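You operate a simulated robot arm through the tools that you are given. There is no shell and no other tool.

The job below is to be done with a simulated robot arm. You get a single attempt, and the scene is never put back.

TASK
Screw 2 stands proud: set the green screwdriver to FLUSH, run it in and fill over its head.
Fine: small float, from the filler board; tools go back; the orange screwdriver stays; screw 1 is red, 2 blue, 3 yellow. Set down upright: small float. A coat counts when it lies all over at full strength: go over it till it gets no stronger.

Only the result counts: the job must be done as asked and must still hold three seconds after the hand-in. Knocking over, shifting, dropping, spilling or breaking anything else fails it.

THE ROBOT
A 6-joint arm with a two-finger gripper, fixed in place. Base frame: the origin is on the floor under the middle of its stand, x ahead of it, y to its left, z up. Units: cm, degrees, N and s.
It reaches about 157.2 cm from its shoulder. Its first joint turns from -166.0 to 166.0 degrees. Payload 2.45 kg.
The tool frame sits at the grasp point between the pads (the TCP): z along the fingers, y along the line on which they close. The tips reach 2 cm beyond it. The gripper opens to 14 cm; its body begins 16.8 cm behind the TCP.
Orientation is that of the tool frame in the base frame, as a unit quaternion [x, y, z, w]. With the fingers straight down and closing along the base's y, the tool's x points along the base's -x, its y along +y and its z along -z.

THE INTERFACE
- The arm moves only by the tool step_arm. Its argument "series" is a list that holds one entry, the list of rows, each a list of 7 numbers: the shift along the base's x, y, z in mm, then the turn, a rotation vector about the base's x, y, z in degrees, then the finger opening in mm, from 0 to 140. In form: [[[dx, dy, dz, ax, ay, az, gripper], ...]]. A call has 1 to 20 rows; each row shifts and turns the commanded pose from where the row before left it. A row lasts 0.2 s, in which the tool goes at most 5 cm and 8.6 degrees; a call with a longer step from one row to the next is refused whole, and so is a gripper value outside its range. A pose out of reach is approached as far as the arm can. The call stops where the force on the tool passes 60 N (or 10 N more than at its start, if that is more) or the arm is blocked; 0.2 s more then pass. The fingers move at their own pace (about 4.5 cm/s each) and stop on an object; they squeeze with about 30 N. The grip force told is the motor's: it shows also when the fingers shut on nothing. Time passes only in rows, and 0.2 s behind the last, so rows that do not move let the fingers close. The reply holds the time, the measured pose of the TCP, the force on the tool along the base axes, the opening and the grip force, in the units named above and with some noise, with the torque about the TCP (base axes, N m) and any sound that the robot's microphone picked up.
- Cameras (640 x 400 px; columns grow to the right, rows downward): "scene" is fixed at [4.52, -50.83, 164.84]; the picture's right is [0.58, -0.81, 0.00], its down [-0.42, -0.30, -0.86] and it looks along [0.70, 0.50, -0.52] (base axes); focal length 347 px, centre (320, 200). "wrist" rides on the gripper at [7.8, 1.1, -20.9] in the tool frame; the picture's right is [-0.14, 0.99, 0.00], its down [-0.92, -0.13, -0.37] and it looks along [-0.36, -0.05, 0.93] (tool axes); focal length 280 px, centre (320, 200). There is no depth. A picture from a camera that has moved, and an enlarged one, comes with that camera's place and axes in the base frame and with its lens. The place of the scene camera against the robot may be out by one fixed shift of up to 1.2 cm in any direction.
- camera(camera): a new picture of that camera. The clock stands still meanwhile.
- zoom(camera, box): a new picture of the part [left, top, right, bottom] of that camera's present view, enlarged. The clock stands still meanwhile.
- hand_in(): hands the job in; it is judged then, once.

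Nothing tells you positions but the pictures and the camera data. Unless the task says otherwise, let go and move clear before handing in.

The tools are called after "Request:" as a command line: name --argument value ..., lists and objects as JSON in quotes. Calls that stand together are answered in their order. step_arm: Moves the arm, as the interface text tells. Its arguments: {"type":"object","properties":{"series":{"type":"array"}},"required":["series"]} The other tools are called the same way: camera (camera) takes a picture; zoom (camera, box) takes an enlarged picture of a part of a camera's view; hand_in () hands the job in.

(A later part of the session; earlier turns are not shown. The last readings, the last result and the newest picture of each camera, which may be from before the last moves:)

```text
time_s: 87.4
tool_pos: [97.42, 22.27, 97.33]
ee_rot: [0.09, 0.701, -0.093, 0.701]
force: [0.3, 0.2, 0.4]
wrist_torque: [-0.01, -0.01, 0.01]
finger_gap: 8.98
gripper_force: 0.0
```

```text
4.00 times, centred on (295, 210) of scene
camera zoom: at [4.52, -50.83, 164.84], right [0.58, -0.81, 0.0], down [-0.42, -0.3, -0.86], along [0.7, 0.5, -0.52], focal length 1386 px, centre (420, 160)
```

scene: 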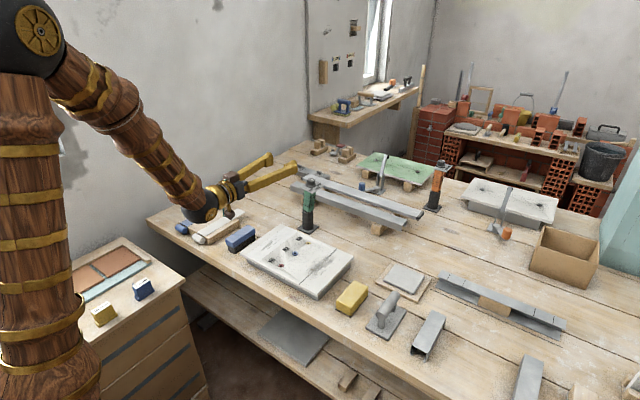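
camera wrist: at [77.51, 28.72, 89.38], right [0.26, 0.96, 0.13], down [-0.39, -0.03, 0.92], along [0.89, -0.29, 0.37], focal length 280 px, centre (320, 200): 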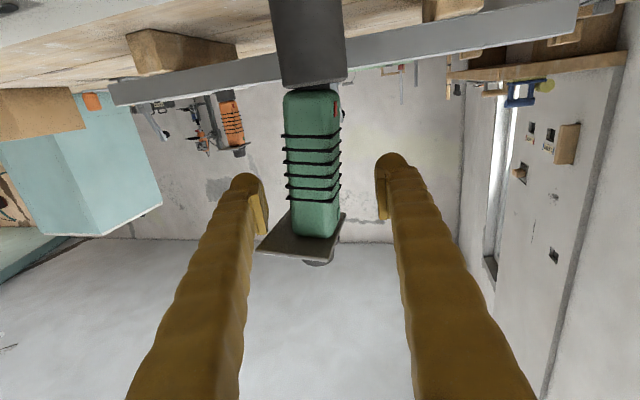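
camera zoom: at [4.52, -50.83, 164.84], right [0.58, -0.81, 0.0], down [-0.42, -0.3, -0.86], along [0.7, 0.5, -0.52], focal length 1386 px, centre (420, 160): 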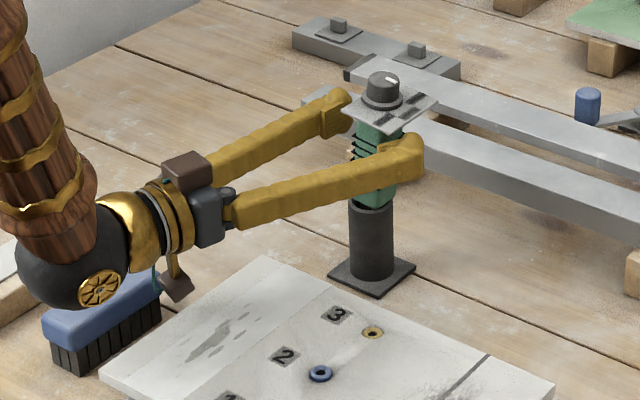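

Request:
step_arm --series '[[[0, 0, 0, 0, 0, 0, 65], [0, 0, 0, 0, 0, 0, 52], [0, 0, 0, 0, 0, 0, 46], [0, 0, 0, 0, 0, 0, 42], [0, 0, 0, 0, 0, 0, 42]]]'

Request:
camera --camera "wrist"

Request:
zoom --camera "scene" --box '[240, 160, 350, 260]'

```text
time_s: 88.6
tool_pos: [97.39, 22.31, 97.39]
ee_rot: [0.09, 0.701, -0.093, 0.702]
force: [0.0, 1.6, 0.9]
wrist_torque: [0.11, -0.04, 0.11]
finger_gap: 4.31
gripper_force: 6.9
```

```text
taken
camera wrist: at [77.49, 28.73, 89.39], right [0.25, 0.96, 0.13], down [-0.39, -0.03, 0.92], along [0.89, -0.29, 0.37], focal length 280 px, centre (320, 200)
```

wrist: 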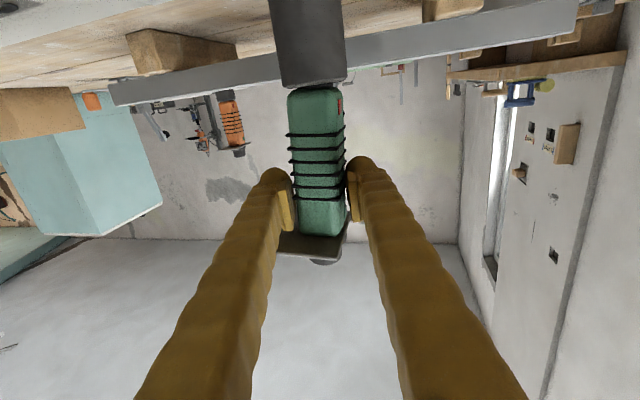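

```text
4.00 times, centred on (295, 210) of scene
camera zoom: at [4.52, -50.83, 164.84], right [0.58, -0.81, 0.0], down [-0.42, -0.3, -0.86], along [0.7, 0.5, -0.52], focal length 1386 px, centre (420, 160)
```

zoom: 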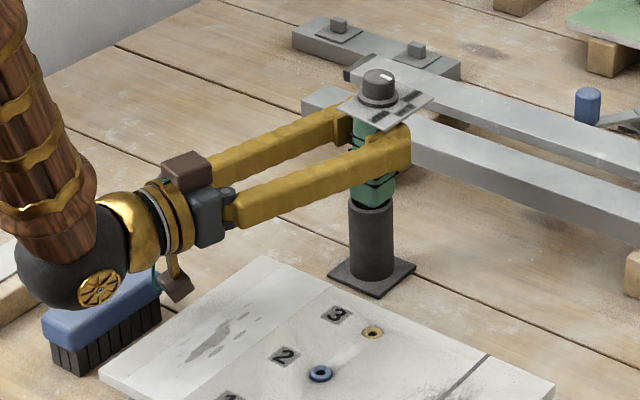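

Request:
step_arm --series '[[[0, 0, 0, 0, 0, 0, 48], [0, 4, 0, 0, 0, 0, 48], [3, 3, 0, 0, 0, 0, 48], [0, 0, 5, 0, 0, 0, 48], [0, 0, 5, 0, 0, 0, 48], [0, 0, 0, 0, 0, 0, 48]]]'

Request:
camera --camera "wrist"

Request:
zoom --camera "scene" --box '[285, 165, 335, 220]'

```text
time_s: 90.0
tool_pos: [97.87, 22.99, 98.42]
ee_rot: [0.09, 0.701, -0.093, 0.702]
force: [0.0, -0.1, 0.0]
wrist_torque: [0.0, 0.0, 0.0]
finger_gap: 4.83
gripper_force: 0.5
```

```text
taken
camera wrist: at [77.91, 29.4, 90.42], right [0.25, 0.96, 0.13], down [-0.39, -0.03, 0.92], along [0.89, -0.29, 0.37], focal length 280 px, centre (320, 200)
```

wrist: 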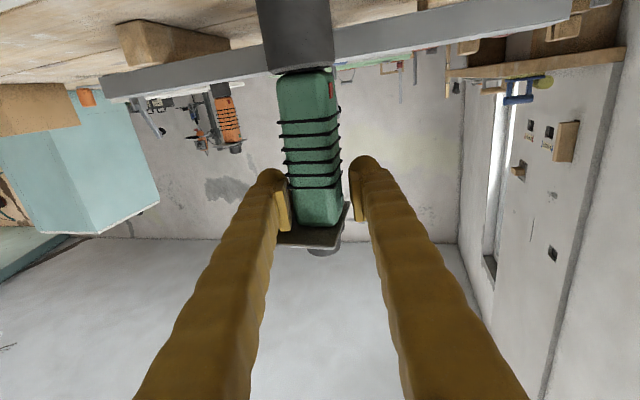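

```text
7.27 times, centred on (310, 192) of scene
camera zoom: at [4.52, -50.83, 164.84], right [0.58, -0.81, 0.0], down [-0.42, -0.3, -0.86], along [0.7, 0.5, -0.52], focal length 2521 px, centre (393, 254)
```

zoom: 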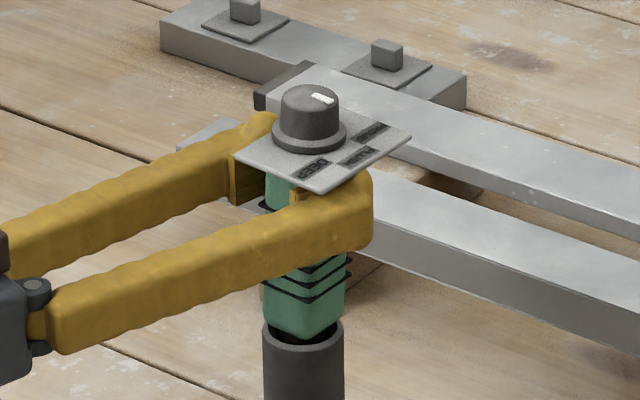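

The driver is upright again and the pads are level with the green key. Now I squeeze.

Request:
step_arm --series '[[[0, 0, 0, 0, 0, 0, 40], [0, 0, 0, 0, 0, 0, 34], [0, 0, 0, 0, 0, 0, 20], [0, 0, 0, 0, 0, 0, 20], [0, 0, 0, 0, 0, 0, 20]]]'

Request:
camera --camera "wrist"

Request:
zoom --camera "scene" --box '[285, 165, 335, 220]'

```text
time_s: 91.2
tool_pos: [97.81, 23.02, 98.37]
ee_rot: [0.091, 0.701, -0.093, 0.701]
force: [0.6, 5.5, 0.4]
wrist_torque: [0.67, -0.4, 0.14]
finger_gap: 3.58
gripper_force: 30.0
```

```text
taken
camera wrist: at [77.91, 29.41, 90.42], right [0.25, 0.96, 0.13], down [-0.39, -0.03, 0.92], along [0.89, -0.29, 0.37], focal length 280 px, centre (320, 200)
```

wrist: 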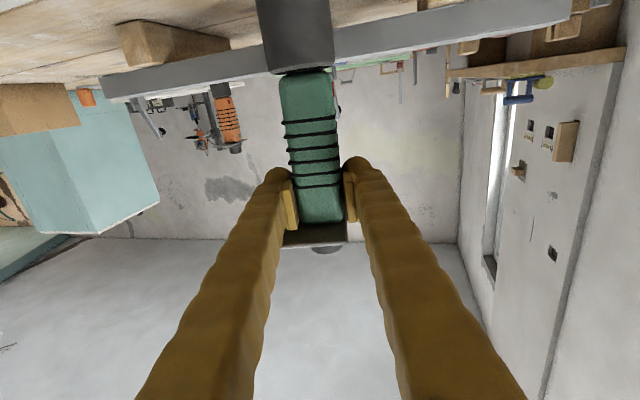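

```text
7.27 times, centred on (310, 192) of scene
camera zoom: at [4.52, -50.83, 164.84], right [0.58, -0.81, 0.0], down [-0.42, -0.3, -0.86], along [0.7, 0.5, -0.52], focal length 2521 px, centre (393, 254)
```

zoom: 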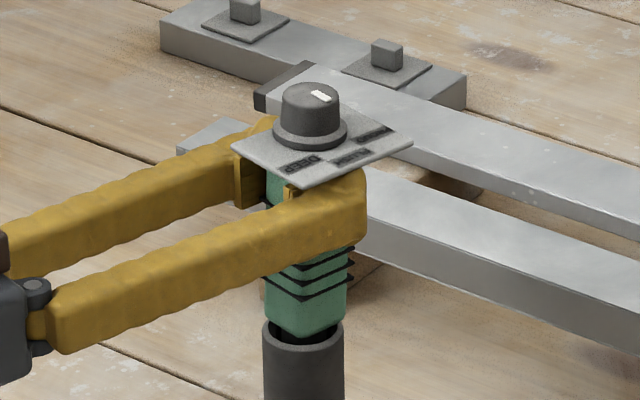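

The handle has turned to match the pads and is held at 30 N, still with no sound. With the key squeezed, I'll lift the driver and try it on the screw, starting with a straight lift.

Request:
step_arm --series '[[[0, 0, 8, 0, 0, 0, 15], [0, 0, 12, 0, 0, 0, 15], [0, 0, 15, 0, 0, 0, 15], [0, 0, 20, 0, 0, 0, 15], [0, 0, 20, 0, 0, 0, 15], [0, 0, 20, 0, 0, 0, 15], [0, 0, 25, 0, 0, 0, 15], [0, 0, 0, 0, 0, 0, 15]]]'

Request:
camera --camera "wrist"

Request:
zoom --camera "scene" --box '[260, 140, 350, 250]'

```text
time_s: 93.0
tool_pos: [97.99, 22.91, 110.35]
ee_rot: [0.091, 0.701, -0.093, 0.701]
force: [-0.3, 0.1, -3.8]
wrist_torque: [-0.01, 0.0, 0.0]
finger_gap: 3.49
gripper_force: 29.8
```

```text
taken
camera wrist: at [78.02, 29.38, 102.43], right [0.26, 0.96, 0.13], down [-0.39, -0.03, 0.92], along [0.89, -0.29, 0.37], focal length 280 px, centre (320, 200)
```

wrist: 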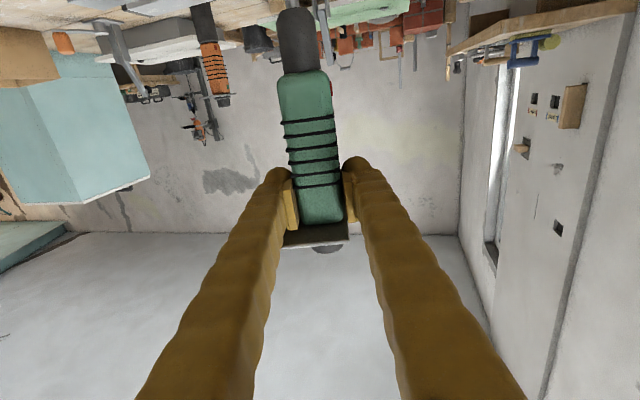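

```text
3.64 times, centred on (305, 195) of scene
camera zoom: at [4.52, -50.83, 164.84], right [0.58, -0.81, 0.0], down [-0.42, -0.3, -0.86], along [0.7, 0.5, -0.52], focal length 1260 px, centre (374, 218)
```

zoom: 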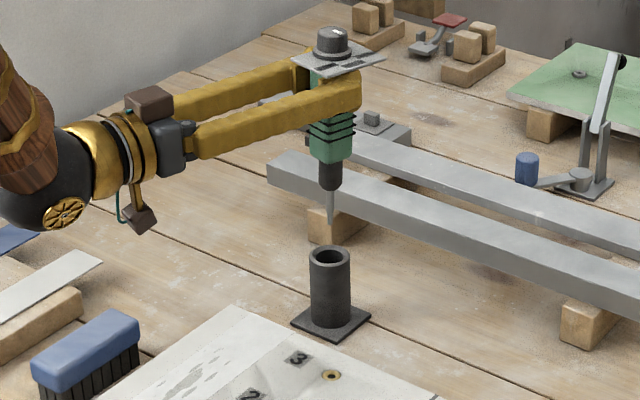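

Lifted cleanly. I'll carry it over screw 2, yawing the tool another −30° on the way to keep the arm comfortable.

Request:
step_arm --series '[[[-30, -14.6, 0, 0, 0, -4.3, 15], [-30, -14.6, 0, 0, 0, -4.3, 15], [-30, -14.6, 0, 0, 0, -4.3, 15], [-30, -14.6, 0, 0, 0, -4.3, 15], [-30, -14.6, 0, 0, 0, -4.3, 15], [-30, -14.6, 0, 0, 0, -4.3, 15], [-30, -14.6, 0, 0, 0, -4.2, 15], [0, 0, 0, 0, 0, 0, 15]]]'

Request:
camera --camera "scene"

Request:
zoom --camera "scene" --box '[255, 190, 335, 270]'

```text
time_s: 94.8
tool_pos: [76.65, 12.56, 110.11]
ee_rot: [0.269, 0.654, -0.27, 0.654]
force: [-0.9, 0.6, -0.7]
wrist_torque: [0.02, 0.01, 0.0]
finger_gap: 3.5
gripper_force: 29.9
```

```text
taken
```

scene: 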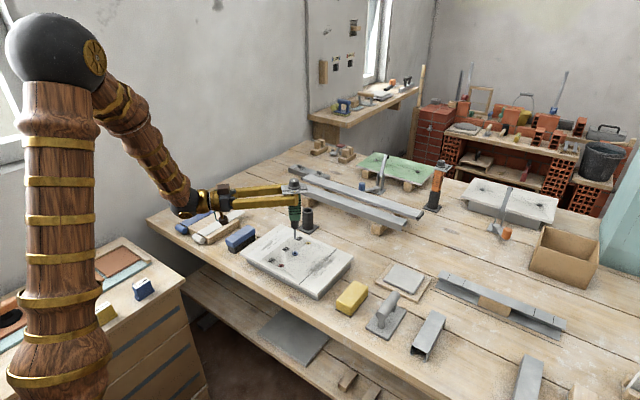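

```text
5.00 times, centred on (295, 230) of scene
camera zoom: at [4.52, -50.83, 164.84], right [0.58, -0.81, 0.0], down [-0.42, -0.3, -0.86], along [0.7, 0.5, -0.52], focal length 1733 px, centre (445, 50)
```

zoom: 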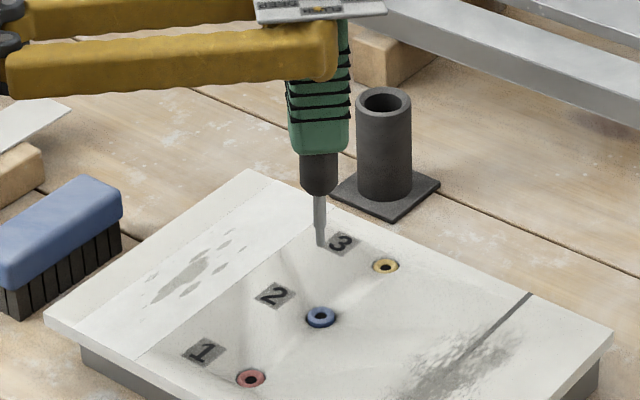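

The tip is over the screw in the scene view. The wrist camera is underneath now, so I'll align with the scene camera, lowering in stages.

Request:
step_arm --series '[[[0, 0, -20, 0, 0, 0, 15], [0, 0, -20, 0, 0, 0, 15], [0, 0, -10, 0, 0, 0, 15], [0, 0, 0, 0, 0, 0, 15]]]'

Request:
zoom --camera "scene" --box '[280, 235, 310, 260]'

Request:
zoom --camera "scene" --box '[260, 190, 340, 270]'

Request:
camera --camera "wrist"

```text
time_s: 95.8
tool_pos: [76.76, 12.59, 105.25]
ee_rot: [0.27, 0.653, -0.271, 0.653]
force: [-0.3, 0.0, -0.5]
wrist_torque: [0.04, 0.02, 0.03]
finger_gap: 3.49
gripper_force: 30.3
```

```text
16.00 times, centred on (295, 248) of scene
camera zoom: at [4.52, -50.83, 164.84], right [0.58, -0.81, 0.0], down [-0.42, -0.3, -0.86], along [0.7, 0.5, -0.52], focal length 5546 px, centre (720, -560)
```

zoom: 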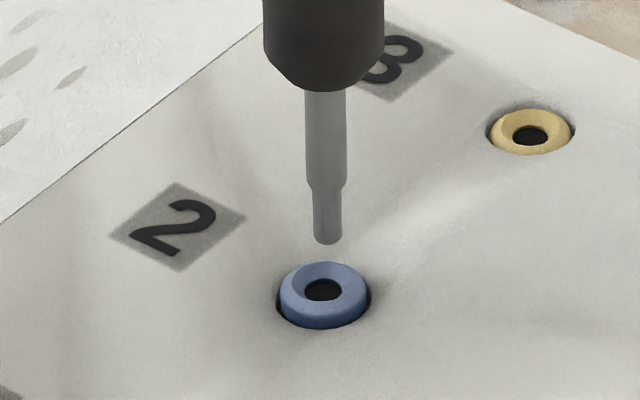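

```text
5.00 times, centred on (300, 230) of scene
camera zoom: at [4.52, -50.83, 164.84], right [0.58, -0.81, 0.0], down [-0.42, -0.3, -0.86], along [0.7, 0.5, -0.52], focal length 1733 px, centre (420, 50)
```

zoom: 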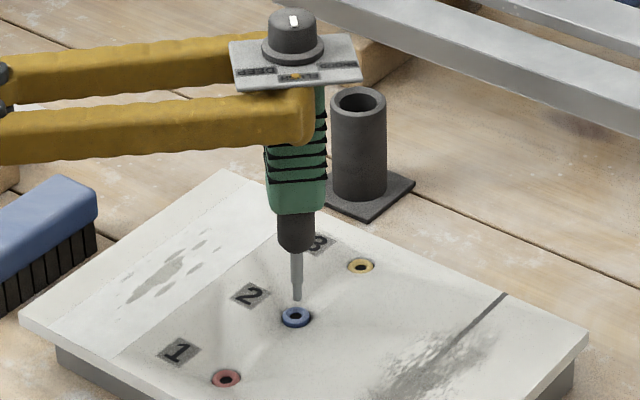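

```text
taken
camera wrist: at [62.68, 28.22, 97.32], right [0.7, 0.7, 0.13], down [-0.35, 0.17, 0.92], along [0.62, -0.69, 0.37], focal length 280 px, centre (320, 200)
```

wrist: 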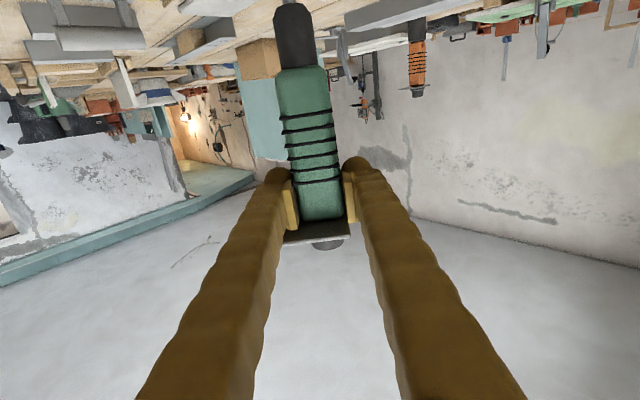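

There's a small orange mark on the dial plate by FLUSH that wasn't there before. I'll look closer.

Request:
zoom --camera "scene" --box '[280, 188, 320, 212]'

Request:
zoom --camera "scene" --box '[425, 155, 455, 180]'

```text
16.00 times, centred on (300, 200) of scene
camera zoom: at [4.52, -50.83, 164.84], right [0.58, -0.81, 0.0], down [-0.42, -0.3, -0.86], along [0.7, 0.5, -0.52], focal length 5546 px, centre (640, 200)
```

zoom: 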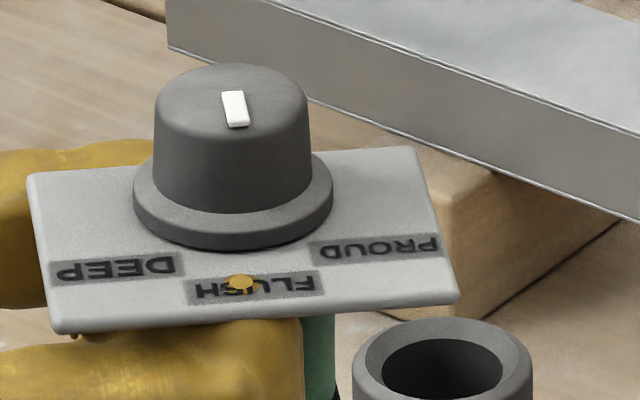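

```text
16.00 times, centred on (440, 168) of scene
camera zoom: at [4.52, -50.83, 164.84], right [0.58, -0.81, 0.0], down [-0.42, -0.3, -0.86], along [0.7, 0.5, -0.52], focal length 5546 px, centre (-1600, 720)
```

zoom: 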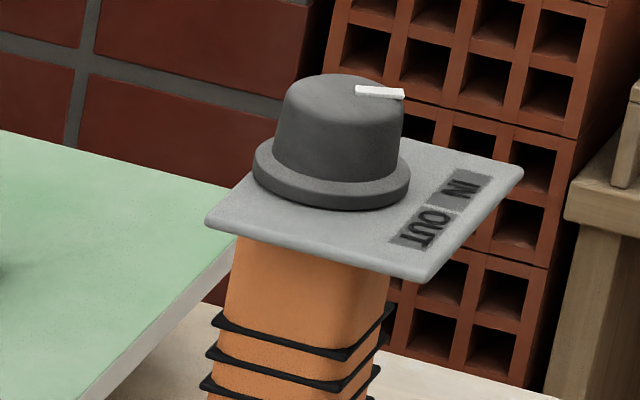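

The orange spot is just a fingertip showing through under the plate. The orange driver's dial reads IN/OUT, so these are powered drivers and the green key is most likely "start". I'll fine-align and lower.

Request:
step_arm --series '[[[0.7, 1.6, -4, 0, 0, 0, 15], [0, 0, -5, 0, 0, 0, 15], [0, 0, 0, 0, 0, 0, 15]]]'

Request:
zoom --camera "scene" --box '[280, 235, 310, 260]'

```text
time_s: 96.6
tool_pos: [76.86, 12.91, 104.49]
ee_rot: [0.269, 0.654, -0.271, 0.654]
force: [-0.7, 0.1, 1.2]
wrist_torque: [0.02, 0.01, -0.01]
finger_gap: 3.51
gripper_force: 30.2
```

```text
16.00 times, centred on (295, 248) of scene
camera zoom: at [4.52, -50.83, 164.84], right [0.58, -0.81, 0.0], down [-0.42, -0.3, -0.86], along [0.7, 0.5, -0.52], focal length 5546 px, centre (720, -560)
```

zoom: 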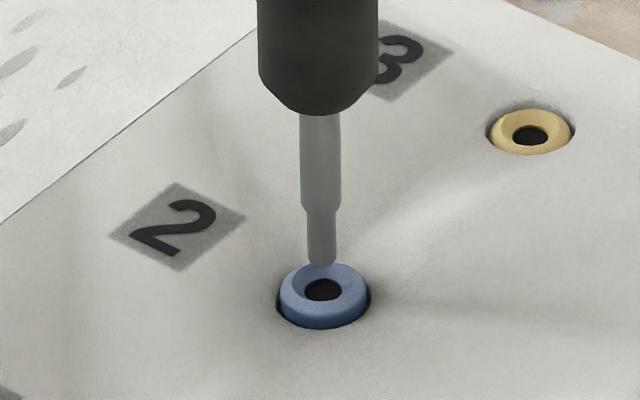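

Request:
step_arm --series '[[[0.8, 0.6, -2, 0, 0, 0, 15], [0, 0, -3, 0, 0, 0, 15], [0, 0, 0, 0, 0, 0, 15]]]'

Request:
zoom --camera "scene" --box '[280, 235, 310, 260]'

```text
time_s: 97.4
tool_pos: [76.92, 12.97, 103.98]
ee_rot: [0.27, 0.653, -0.272, 0.653]
force: [0.0, -0.8, 0.1]
wrist_torque: [0.01, 0.01, 0.03]
finger_gap: 3.53
gripper_force: 30.6
```

```text
16.00 times, centred on (295, 248) of scene
camera zoom: at [4.52, -50.83, 164.84], right [0.58, -0.81, 0.0], down [-0.42, -0.3, -0.86], along [0.7, 0.5, -0.52], focal length 5546 px, centre (720, -560)
```

zoom: 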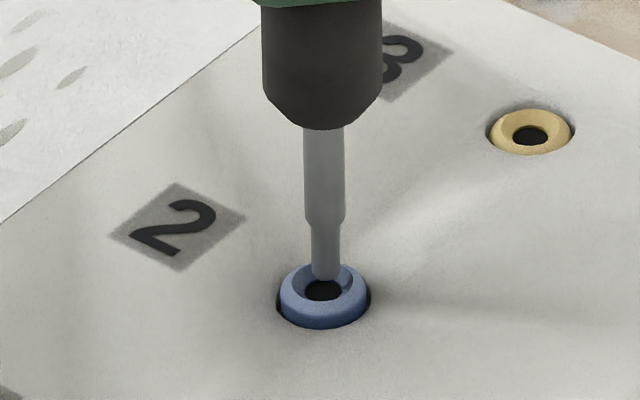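

Request:
step_arm --series '[[[-0.3, 0.4, -2, 0, 0, 0, 15], [0, 0, -2, 0, 0, 0, 15], [0, 0, -1, 0, 0, 0, 15], [0, 0, 0, 0, 0, 0, 15]]]'

Request:
zoom --camera "scene" --box '[280, 235, 310, 260]'

```text
time_s: 98.4
tool_pos: [76.8, 13.08, 103.5]
ee_rot: [0.269, 0.653, -0.272, 0.653]
force: [-1.0, 0.1, 0.3]
wrist_torque: [0.01, 0.01, -0.05]
finger_gap: 3.49
gripper_force: 29.9
```

```text
16.00 times, centred on (295, 248) of scene
camera zoom: at [4.52, -50.83, 164.84], right [0.58, -0.81, 0.0], down [-0.42, -0.3, -0.86], along [0.7, 0.5, -0.52], focal length 5546 px, centre (720, -560)
```

zoom: 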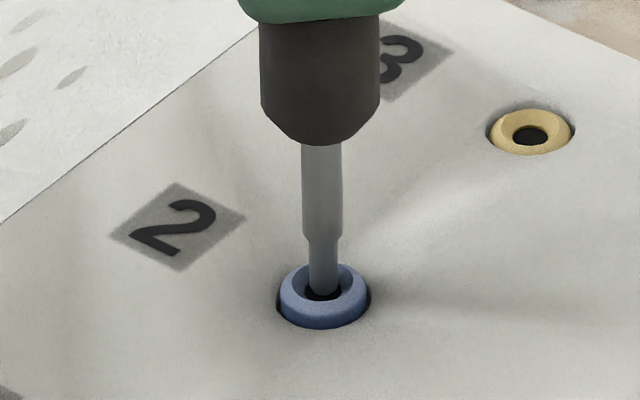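

Request:
step_arm --series '[[[0, 0, -1, 0, 0, 0, 15], [0, 0, -1, 0, 0, 0, 15], [0, 0, 0, 0, 0, 0, 15], [0, 0, 0, 0, 0, 0, 15]]]'

Request:
zoom --camera "scene" --box '[280, 235, 310, 260]'

```text
time_s: 99.4
tool_pos: [76.92, 13.07, 103.3]
ee_rot: [0.268, 0.654, -0.272, 0.653]
force: [-1.4, 0.0, 0.2]
wrist_torque: [-0.13, 0.13, -0.05]
finger_gap: 3.48
gripper_force: 30.2
```

```text
16.00 times, centred on (295, 248) of scene
camera zoom: at [4.52, -50.83, 164.84], right [0.58, -0.81, 0.0], down [-0.42, -0.3, -0.86], along [0.7, 0.5, -0.52], focal length 5546 px, centre (720, -560)
```

zoom: 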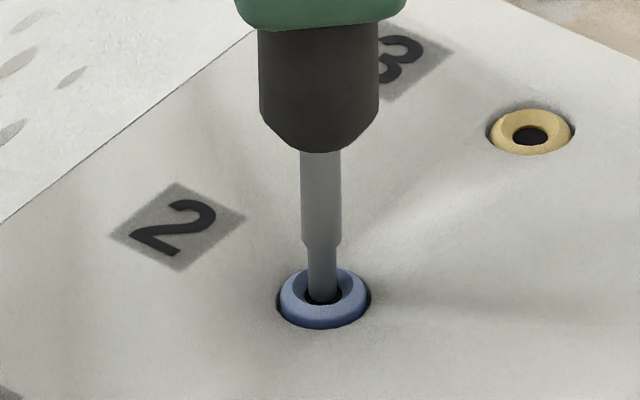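

The ring looks slightly lower now with almost no push force, so it may be driving. I'll continue down slowly.

Request:
step_arm --series '[[[0, 0, -1, 0, 0, 0, 15], [0, 0, -1, 0, 0, 0, 15], [0, 0, 0, 0, 0, 0, 15], [0, 0, 0, 0, 0, 0, 15], [0, 0, 0, 0, 0, 0, 15]]]'

Request:
zoom --camera "scene" --box '[280, 235, 310, 260]'

```text
time_s: 100.6
tool_pos: [76.93, 13.01, 103.11]
ee_rot: [0.269, 0.654, -0.271, 0.654]
force: [0.3, 0.9, 0.2]
wrist_torque: [-0.01, 0.05, 0.0]
finger_gap: 3.49
gripper_force: 29.6
```

```text
16.00 times, centred on (295, 248) of scene
camera zoom: at [4.52, -50.83, 164.84], right [0.58, -0.81, 0.0], down [-0.42, -0.3, -0.86], along [0.7, 0.5, -0.52], focal length 5546 px, centre (720, -560)
```

zoom: 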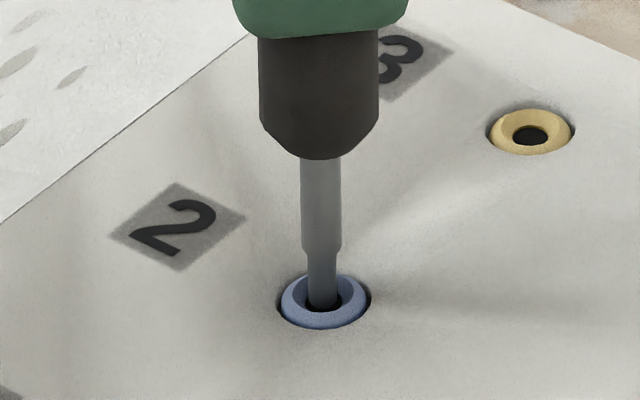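

It's running: the head is sinking under almost no force. I'll keep following it down until it stops at the FLUSH setting.

Request:
step_arm --series '[[[0, 0, -1, 0, 0, 0, 15], [0, 0, -1, 0, 0, 0, 15], [0, 0, 0, 0, 0, 0, 15], [0, 0, 0, 0, 0, 0, 15]]]'

Request:
step_arm --series '[[[0, 0, -1, 0, 0, 0, 15], [0, 0, 0, 0, 0, 0, 15], [0, 0, 0, 0, 0, 0, 15]]]'

Request:
zoom --camera "scene" --box '[280, 235, 310, 260]'

```text
time_s: 101.6
tool_pos: [76.91, 13.05, 102.92]
ee_rot: [0.269, 0.653, -0.272, 0.653]
force: [0.6, -0.1, -0.2]
wrist_torque: [-0.06, 0.02, 0.02]
finger_gap: 3.48
gripper_force: 29.6
```

```text
time_s: 102.4
tool_pos: [76.93, 13.04, 102.94]
ee_rot: [0.268, 0.653, -0.271, 0.654]
force: [-1.1, -1.4, 23.6]
wrist_torque: [-0.38, 0.04, 0.0]
finger_gap: 3.52
gripper_force: 29.4
```

```text
16.00 times, centred on (295, 248) of scene
camera zoom: at [4.52, -50.83, 164.84], right [0.58, -0.81, 0.0], down [-0.42, -0.3, -0.86], along [0.7, 0.5, -0.52], focal length 5546 px, centre (720, -560)
```

zoom: 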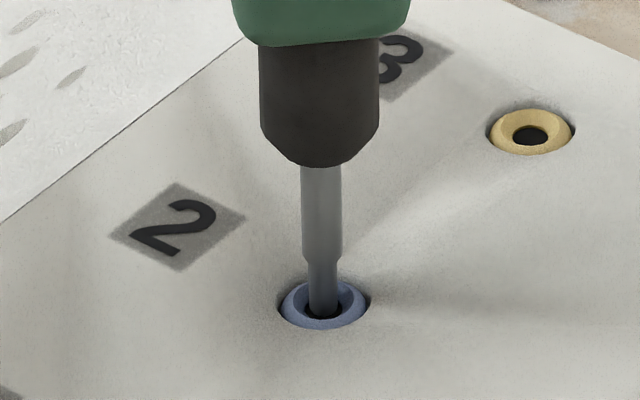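

The force jumped to about 24 N and the ring now looks level, like screw 3. I'll hold briefly to confirm it has stopped, then lift off.

Request:
step_arm --series '[[[0, 0, 0, 0, 0, 0, 15], [0, 0, 0, 0, 0, 0, 15], [0, 0, 0, 0, 0, 0, 15], [0, 0, 0, 0, 0, 0, 15]]]'

Request:
zoom --camera "scene" --box '[280, 235, 310, 260]'

```text
time_s: 103.4
tool_pos: [76.88, 13.06, 102.83]
ee_rot: [0.269, 0.653, -0.271, 0.654]
force: [0.0, -1.2, 23.8]
wrist_torque: [-0.4, 0.0, 0.02]
finger_gap: 3.51
gripper_force: 29.3
```

```text
16.00 times, centred on (295, 248) of scene
camera zoom: at [4.52, -50.83, 164.84], right [0.58, -0.81, 0.0], down [-0.42, -0.3, -0.86], along [0.7, 0.5, -0.52], focal length 5546 px, centre (720, -560)
```

zoom: 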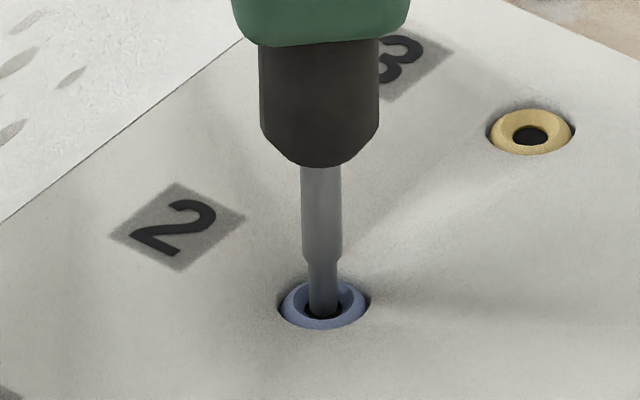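

The screw is in and the driver has stalled at depth. I'll lift off and check the head.

Request:
step_arm --series '[[[0, 0, 6, 0, 0, 0, 15], [0, 0, 20, 0, 0, 0, 15], [0, 0, 30, 0, 0, 0, 15], [0, 0, 20, 0, 0, 0, 15], [0, 0, 0, 0, 0, 0, 15]]]'

Request:
zoom --camera "scene" --box '[275, 235, 315, 265]'

Request:
zoom --camera "scene" --box '[250, 170, 340, 260]'

Request:
camera --camera "wrist"

```text
time_s: 104.6
tool_pos: [76.93, 12.97, 110.47]
ee_rot: [0.269, 0.654, -0.271, 0.653]
force: [0.4, 0.2, -3.0]
wrist_torque: [0.0, -0.01, -0.02]
finger_gap: 3.48
gripper_force: 29.5
```

```text
13.33 times, centred on (295, 250) of scene
camera zoom: at [4.52, -50.83, 164.84], right [0.58, -0.81, 0.0], down [-0.42, -0.3, -0.86], along [0.7, 0.5, -0.52], focal length 4621 px, centre (653, -467)
```

zoom: 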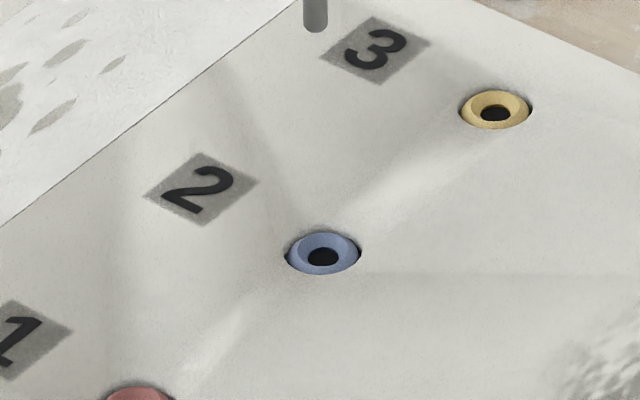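

```text
4.44 times, centred on (295, 215) of scene
camera zoom: at [4.52, -50.83, 164.84], right [0.58, -0.81, 0.0], down [-0.42, -0.3, -0.86], along [0.7, 0.5, -0.52], focal length 1540 px, centre (431, 133)
```

zoom: 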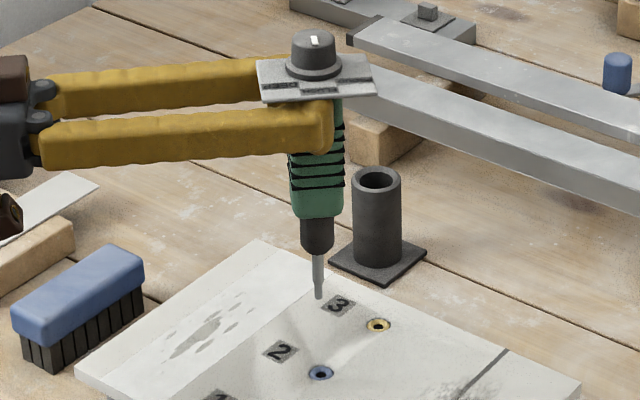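

```text
taken
camera wrist: at [62.87, 28.51, 102.46], right [0.7, 0.7, 0.13], down [-0.35, 0.17, 0.92], along [0.62, -0.69, 0.37], focal length 280 px, centre (320, 200)
```

wrist: 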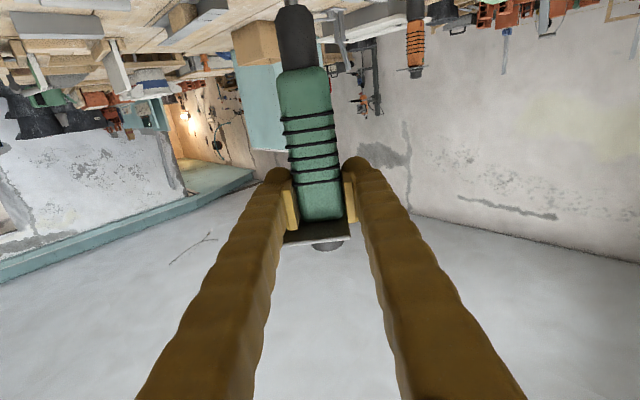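

Screw 2 is now flush and matches screw 3. Next I return the driver to above its tube by reversing the path, then check alignment before inserting.

Request:
step_arm --series '[[[30, 14.2, 0, 0, 0, 4.3, 15], [30, 14.2, 0, 0, 0, 4.3, 15], [30, 14.2, 0, 0, 0, 4.3, 15], [30, 14.2, 0, 0, 0, 4.3, 15], [30, 14.2, 0, 0, 0, 4.3, 15], [30, 14.2, 0, 0, 0, 4.3, 15], [28.8, 14.4, 0, 0, 0, 4.2, 15], [0, 0, 0, 0, 0, 0, 15]]]'

Request:
zoom --camera "scene" --box '[280, 165, 350, 245]'

Request:
camera --camera "wrist"

```text
time_s: 106.4
tool_pos: [97.73, 22.89, 110.39]
ee_rot: [0.09, 0.701, -0.093, 0.701]
force: [0.3, -0.5, -2.8]
wrist_torque: [0.02, 0.02, 0.04]
finger_gap: 3.49
gripper_force: 30.1
```

```text
5.00 times, centred on (315, 205) of scene
camera zoom: at [4.52, -50.83, 164.84], right [0.58, -0.81, 0.0], down [-0.42, -0.3, -0.86], along [0.7, 0.5, -0.52], focal length 1733 px, centre (345, 175)
```

zoom: 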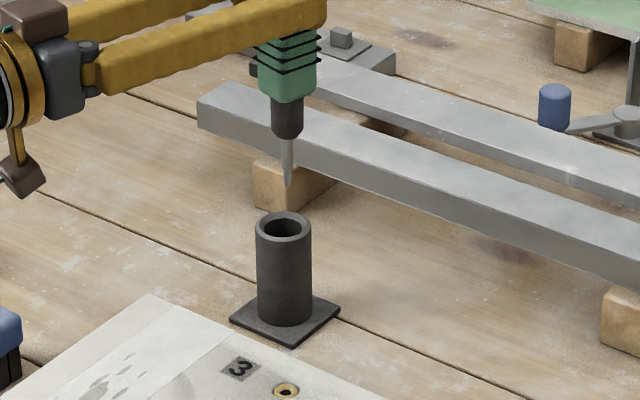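

```text
taken
camera wrist: at [77.89, 29.31, 102.45], right [0.25, 0.96, 0.13], down [-0.39, -0.03, 0.92], along [0.89, -0.29, 0.37], focal length 280 px, centre (320, 200)
```

wrist: 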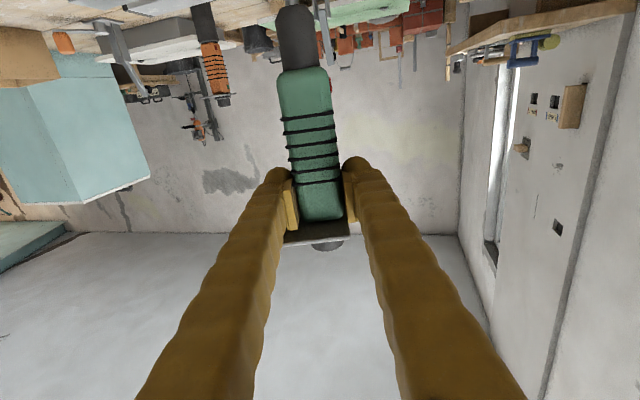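

Request:
step_arm --series '[[[-1, 1.3, -15, 0, 0, 0, 15], [0, 0, -15, 0, 0, 0, 15], [0, 0, -15, 0, 0, 0, 15], [0, 0, -15, 0, 0, 0, 15], [0, 0, -10, 0, 0, 0, 15], [0, 0, 0, 0, 0, 0, 15]]]'

Request:
zoom --camera "scene" --box '[285, 175, 335, 235]'

Request:
camera --camera "wrist"

```text
time_s: 107.8
tool_pos: [97.74, 23.03, 103.27]
ee_rot: [0.09, 0.701, -0.093, 0.702]
force: [-0.7, 0.7, -3.8]
wrist_torque: [-0.01, 0.07, 0.0]
finger_gap: 3.52
gripper_force: 29.9
```

```text
6.67 times, centred on (310, 205) of scene
camera zoom: at [4.52, -50.83, 164.84], right [0.58, -0.81, 0.0], down [-0.42, -0.3, -0.86], along [0.7, 0.5, -0.52], focal length 2311 px, centre (387, 167)
```

zoom: 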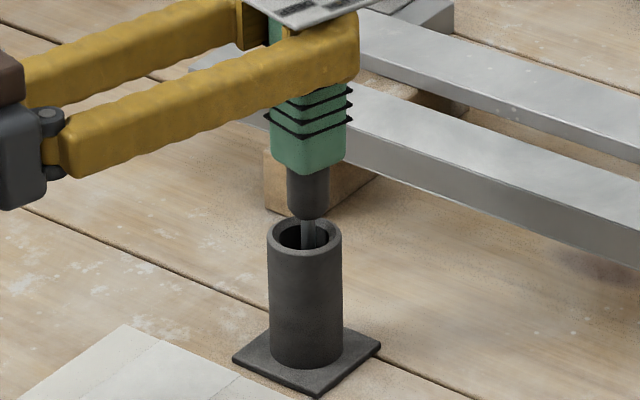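

```text
taken
camera wrist: at [77.85, 29.54, 95.4], right [0.26, 0.96, 0.13], down [-0.39, -0.03, 0.92], along [0.89, -0.29, 0.37], focal length 280 px, centre (320, 200)
```

wrist: 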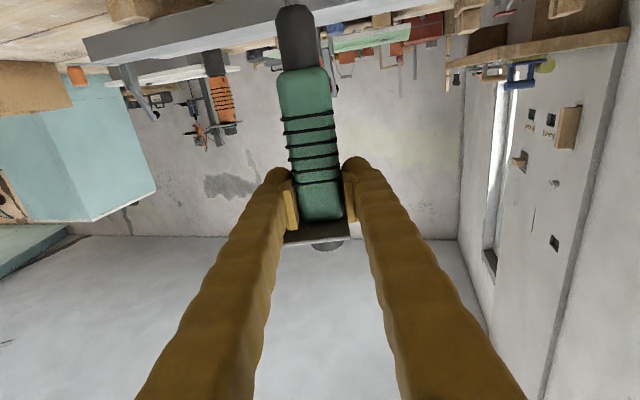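

Request:
step_arm --series '[[[-0.8, 1.2, -8, 0, 0, 0, 15], [0, 0, -8, 0, 0, 0, 15], [0, 0, -8, 0, 0, 0, 15], [0, 0, 0, 0, 0, 0, 15]]]'

Request:
zoom --camera "scene" --box '[285, 175, 335, 235]'

```text
time_s: 108.8
tool_pos: [97.62, 23.15, 101.03]
ee_rot: [0.09, 0.701, -0.091, 0.701]
force: [0.5, -0.6, -3.3]
wrist_torque: [-0.02, 0.05, 0.01]
finger_gap: 3.53
gripper_force: 29.8
```

```text
6.67 times, centred on (310, 205) of scene
camera zoom: at [4.52, -50.83, 164.84], right [0.58, -0.81, 0.0], down [-0.42, -0.3, -0.86], along [0.7, 0.5, -0.52], focal length 2311 px, centre (387, 167)
```

zoom: 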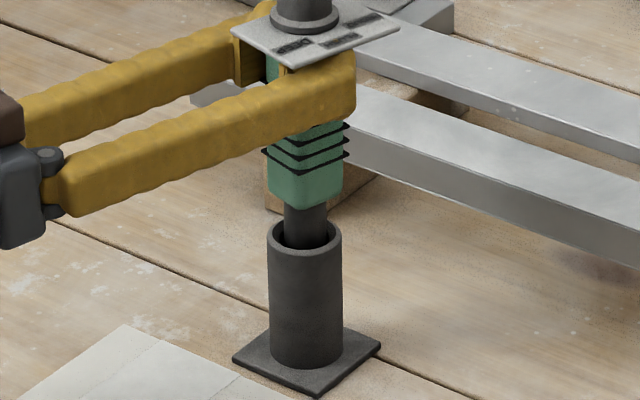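

The collar has entered the tube with no contact force. I'll continue down to seat it.

Request:
step_arm --series '[[[0, 0, -8, 0, 0, 0, 15], [0, 0, -8, 0, 0, 0, 15], [0, 0, -5, 0, 0, 0, 15], [0, 0, -3, 0, 0, 0, 15], [0, 0, 0, 0, 0, 0, 15]]]'

Request:
zoom --camera "scene" --box '[285, 175, 335, 235]'

```text
time_s: 110.0
tool_pos: [97.58, 23.24, 98.73]
ee_rot: [0.092, 0.701, -0.092, 0.701]
force: [-0.5, -1.1, -0.4]
wrist_torque: [-0.04, 0.08, 0.04]
finger_gap: 3.52
gripper_force: 30.1
```

```text
6.67 times, centred on (310, 205) of scene
camera zoom: at [4.52, -50.83, 164.84], right [0.58, -0.81, 0.0], down [-0.42, -0.3, -0.86], along [0.7, 0.5, -0.52], focal length 2311 px, centre (387, 167)
```

zoom: 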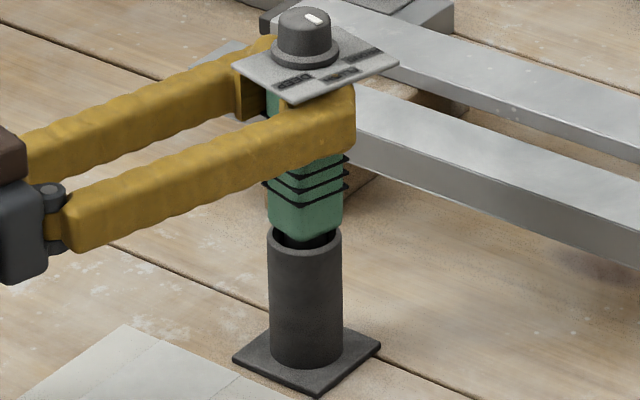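

Request:
step_arm --series '[[[0, 0, -1.5, 0, 0, 0, 15], [0, 0, -1.5, 0, 0, 0, 15], [0, 0, -1, 0, 0, 0, 15], [0, 0, 0, 0, 0, 0, 15]]]'

Request:
zoom --camera "scene" --box '[285, 175, 335, 235]'

```text
time_s: 111.0
tool_pos: [97.59, 23.28, 98.34]
ee_rot: [0.092, 0.7, -0.093, 0.702]
force: [1.4, 4.1, 24.7]
wrist_torque: [-0.05, -0.41, 0.08]
finger_gap: 3.52
gripper_force: 30.5
```

```text
6.67 times, centred on (310, 205) of scene
camera zoom: at [4.52, -50.83, 164.84], right [0.58, -0.81, 0.0], down [-0.42, -0.3, -0.86], along [0.7, 0.5, -0.52], focal length 2311 px, centre (387, 167)
```

zoom: 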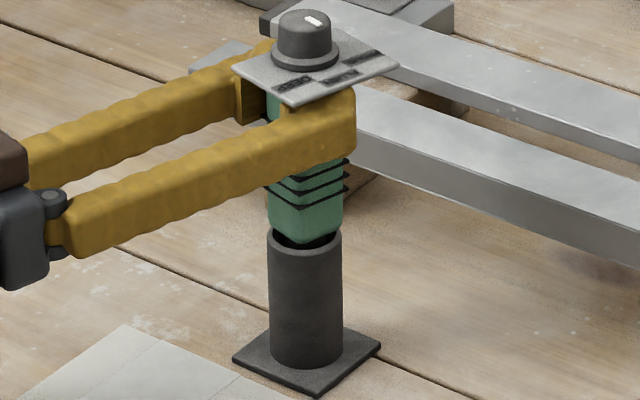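

Seated with firm contact. I'll release and back off along the tool axis.

Request:
step_arm --series '[[[0, 0, 0.5, 0, 0, 0, 38], [0, 0, 0, 0, 0, 0, 50], [0, 0, 0, 0, 0, 0, 80], [0, 0, -3, 0, 0, 0, 80], [-19.3, 5.2, 0, 0, 0, 0, 80], [-29, 7.8, 0, 0, 0, 0, 80], [-29, 7.8, 0, 0, 0, 0, 80], [0, 0, 0, 0, 0, 0, 80]]]'

Request:
zoom --camera "scene" --box '[285, 165, 335, 235]'

Request:
camera --camera "wrist"

Request:
camera --camera "scene"

```text
time_s: 112.8
tool_pos: [89.82, 25.23, 97.75]
ee_rot: [0.09, 0.701, -0.092, 0.701]
force: [0.3, -0.5, 0.0]
wrist_torque: [0.04, 0.03, -0.01]
finger_gap: 7.98
gripper_force: 0.1
```

```text
5.71 times, centred on (310, 200) of scene
camera zoom: at [4.52, -50.83, 164.84], right [0.58, -0.81, 0.0], down [-0.42, -0.3, -0.86], along [0.7, 0.5, -0.52], focal length 1980 px, centre (377, 200)
```

zoom: 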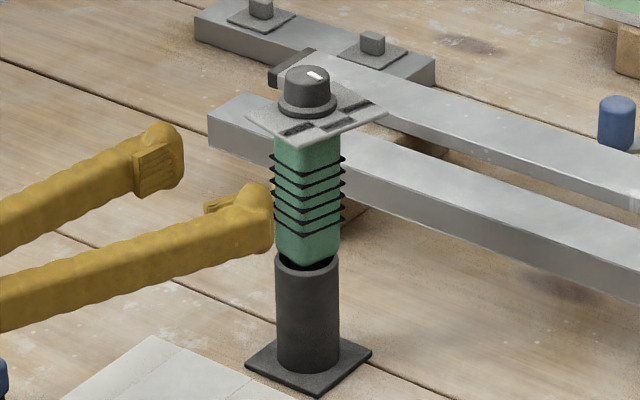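

```text
taken
camera wrist: at [69.93, 31.68, 89.97], right [0.25, 0.96, 0.13], down [-0.39, -0.03, 0.92], along [0.89, -0.29, 0.37], focal length 280 px, centre (320, 200)
```

wrist: 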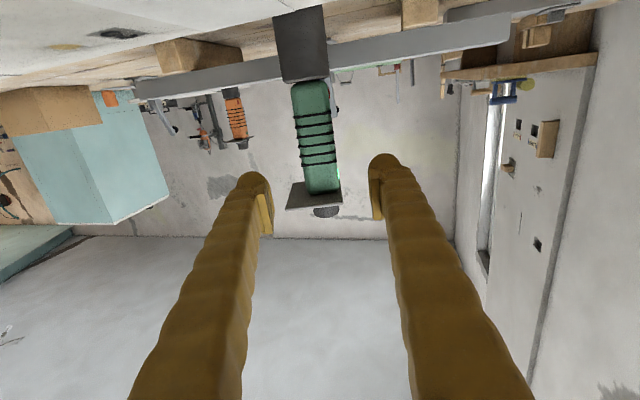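

```text
taken
```

scene: 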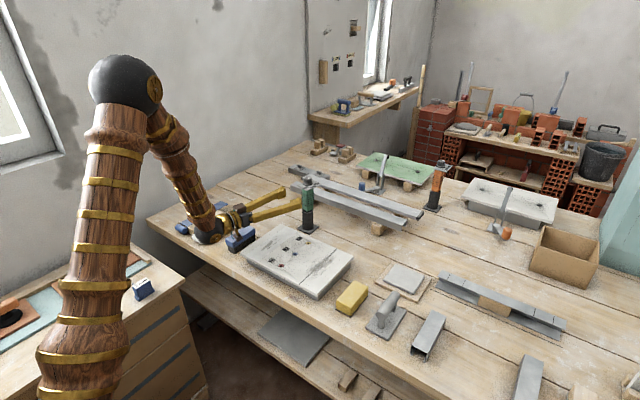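

The driver stands upright in its holder. Now for the float: I'll pitch the tool back to vertical while rising away from the driver.

Request:
step_arm --series '[[[-15, 0, 10, 1.94, 7.245, 0, 80], [-10, 0, 20, 1.94, 7.245, 0, 80], [0, -5, 25, 1.94, 7.245, 0, 80], [0, -10, 25, 1.94, 7.245, 0, 80], [0, -20, 25, 1.94, 7.245, 0, 80], [0, -20, 25, 1.94, 7.245, 0, 80], [0, -20, 15, 1.94, 7.245, 0, 80], [0, -20, 0, 1.94, 7.245, 0, 80], [0, -20, 0, 1.94, 7.245, 0, 80], [0, -20, 0, 1.94, 7.245, 0, 80], [0, -20, 0, 1.94, 7.245, 0, 80], [0, -20, 0, 1.94, 7.245, 0, 80], [0, 0, 0, 0, 0, 0, 80]]]'

Request:
camera --camera "wrist"

Request:
camera --camera "scene"

```text
time_s: 115.6
tool_pos: [87.4, 7.8, 112.57]
ee_rot: [0.128, 0.992, 0.001, -0.001]
force: [0.4, 0.0, -0.4]
wrist_torque: [-0.03, -0.01, 0.04]
finger_gap: 7.96
gripper_force: 0.1
```

```text
taken
camera wrist: at [80.13, 10.8, 133.45], right [0.39, 0.92, 0.0], down [0.86, -0.36, 0.37], along [0.34, -0.14, -0.93], focal length 280 px, centre (320, 200)
```

wrist: 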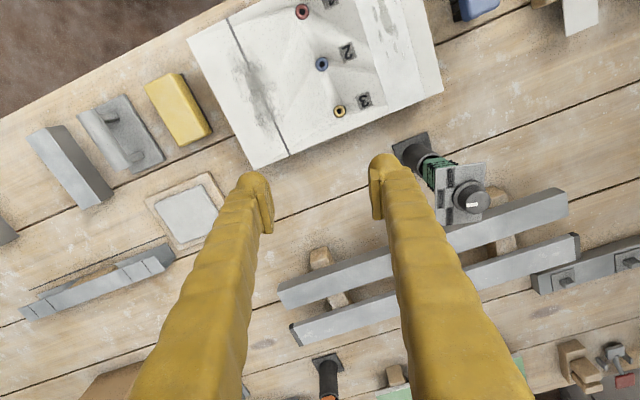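

```text
taken
```

scene: 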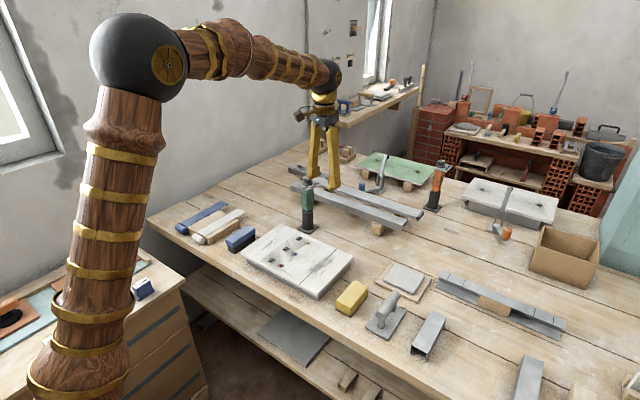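

Request:
zoom --camera "wrist" --box '[270, 0, 400, 130]'

Request:
zoom --camera "wrist" --box '[20, 60, 230, 260]'

Request:
zoom --camera "scene" --box '[330, 255, 470, 365]'

```text
3.08 times, centred on (335, 65) of wrist
camera zoom: at [80.13, 10.8, 133.45], right [0.39, 0.92, 0.0], down [0.86, -0.36, 0.37], along [0.34, -0.14, -0.93], focal length 863 px, centre (274, 615)
```

zoom: 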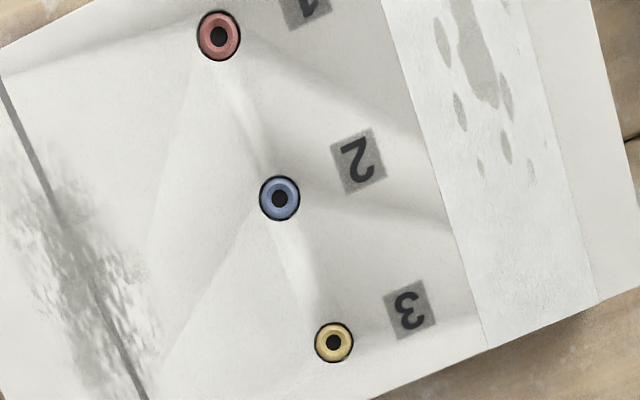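

```text
2.00 times, centred on (125, 160) of wrist
camera zoom: at [80.13, 10.8, 133.45], right [0.39, 0.92, 0.0], down [0.86, -0.36, 0.37], along [0.34, -0.14, -0.93], focal length 561 px, centre (710, 280)
```

zoom: 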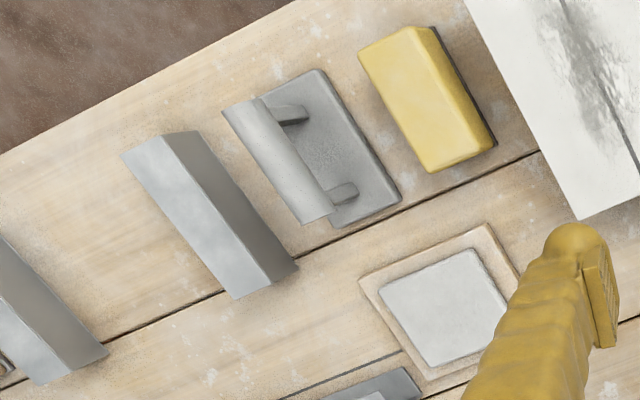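

```text
3.64 times, centred on (400, 310) of scene
camera zoom: at [4.52, -50.83, 164.84], right [0.58, -0.81, 0.0], down [-0.42, -0.3, -0.86], along [0.7, 0.5, -0.52], focal length 1260 px, centre (29, -200)
```

zoom: 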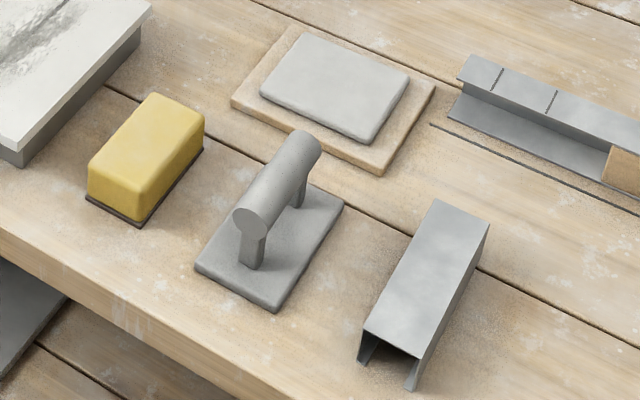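

The small float is at about (73.8, −25.3) with its bar along its length at z ≈ 86, and the filler board is near (91, −24). I'll move over the float with the closing axis across the bar for a close look.

Request:
step_arm --series '[[[-14, -33, 0, 0, 0, 3, 100], [-14, -33, 0, 0, 0, 3, 100], [-14, -33, 0, 0, 0, 3, 100], [-14, -33, 0, 0, 0, 3, 100], [-14, -33, 0, 0, 0, 3, 100], [-14, -33, -5, 0, 0, 3, 100], [-14, -33, -10, 0, 0, 3, 100], [-14, -33, -10, 0, 0, 3, 100], [-14, -33, -10, 0, 0, 3, 100], [-14, -31, -10, 0, 0, 3, 100], [0, 0, 0, 0, 0, 0, 100]]]'

Request:
camera --camera "wrist"

Request:
zoom --camera "scene" --box '[330, 235, 470, 365]'

```text
time_s: 118.0
tool_pos: [73.15, -24.92, 107.58]
ee_rot: [-0.132, 0.991, 0.001, -0.001]
force: [-0.5, -0.1, -0.1]
wrist_torque: [-0.01, 0.02, 0.0]
finger_gap: 10.0
gripper_force: 0.0
```

```text
taken
camera wrist: at [65.34, -25.9, 128.5], right [-0.13, 0.99, 0.0], down [0.92, 0.12, 0.37], along [0.37, 0.05, -0.93], focal length 280 px, centre (320, 200)
```

wrist: 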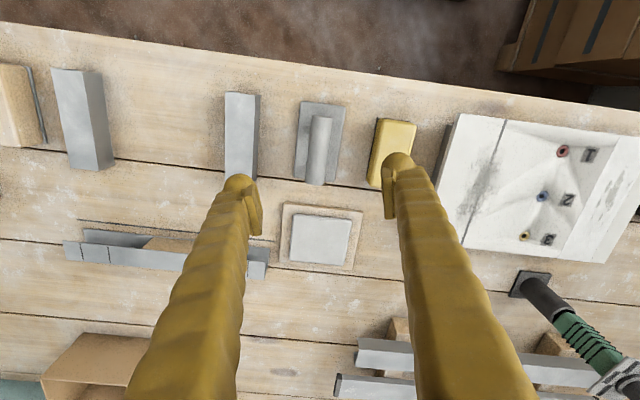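

```text
3.08 times, centred on (400, 300) of scene
camera zoom: at [4.52, -50.83, 164.84], right [0.58, -0.81, 0.0], down [-0.42, -0.3, -0.86], along [0.7, 0.5, -0.52], focal length 1066 px, centre (74, -108)
```

zoom: 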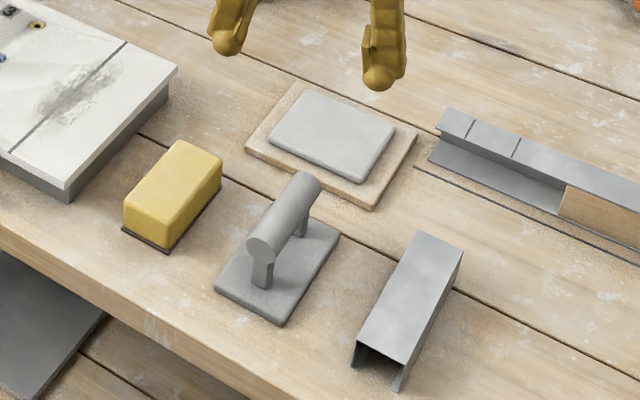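

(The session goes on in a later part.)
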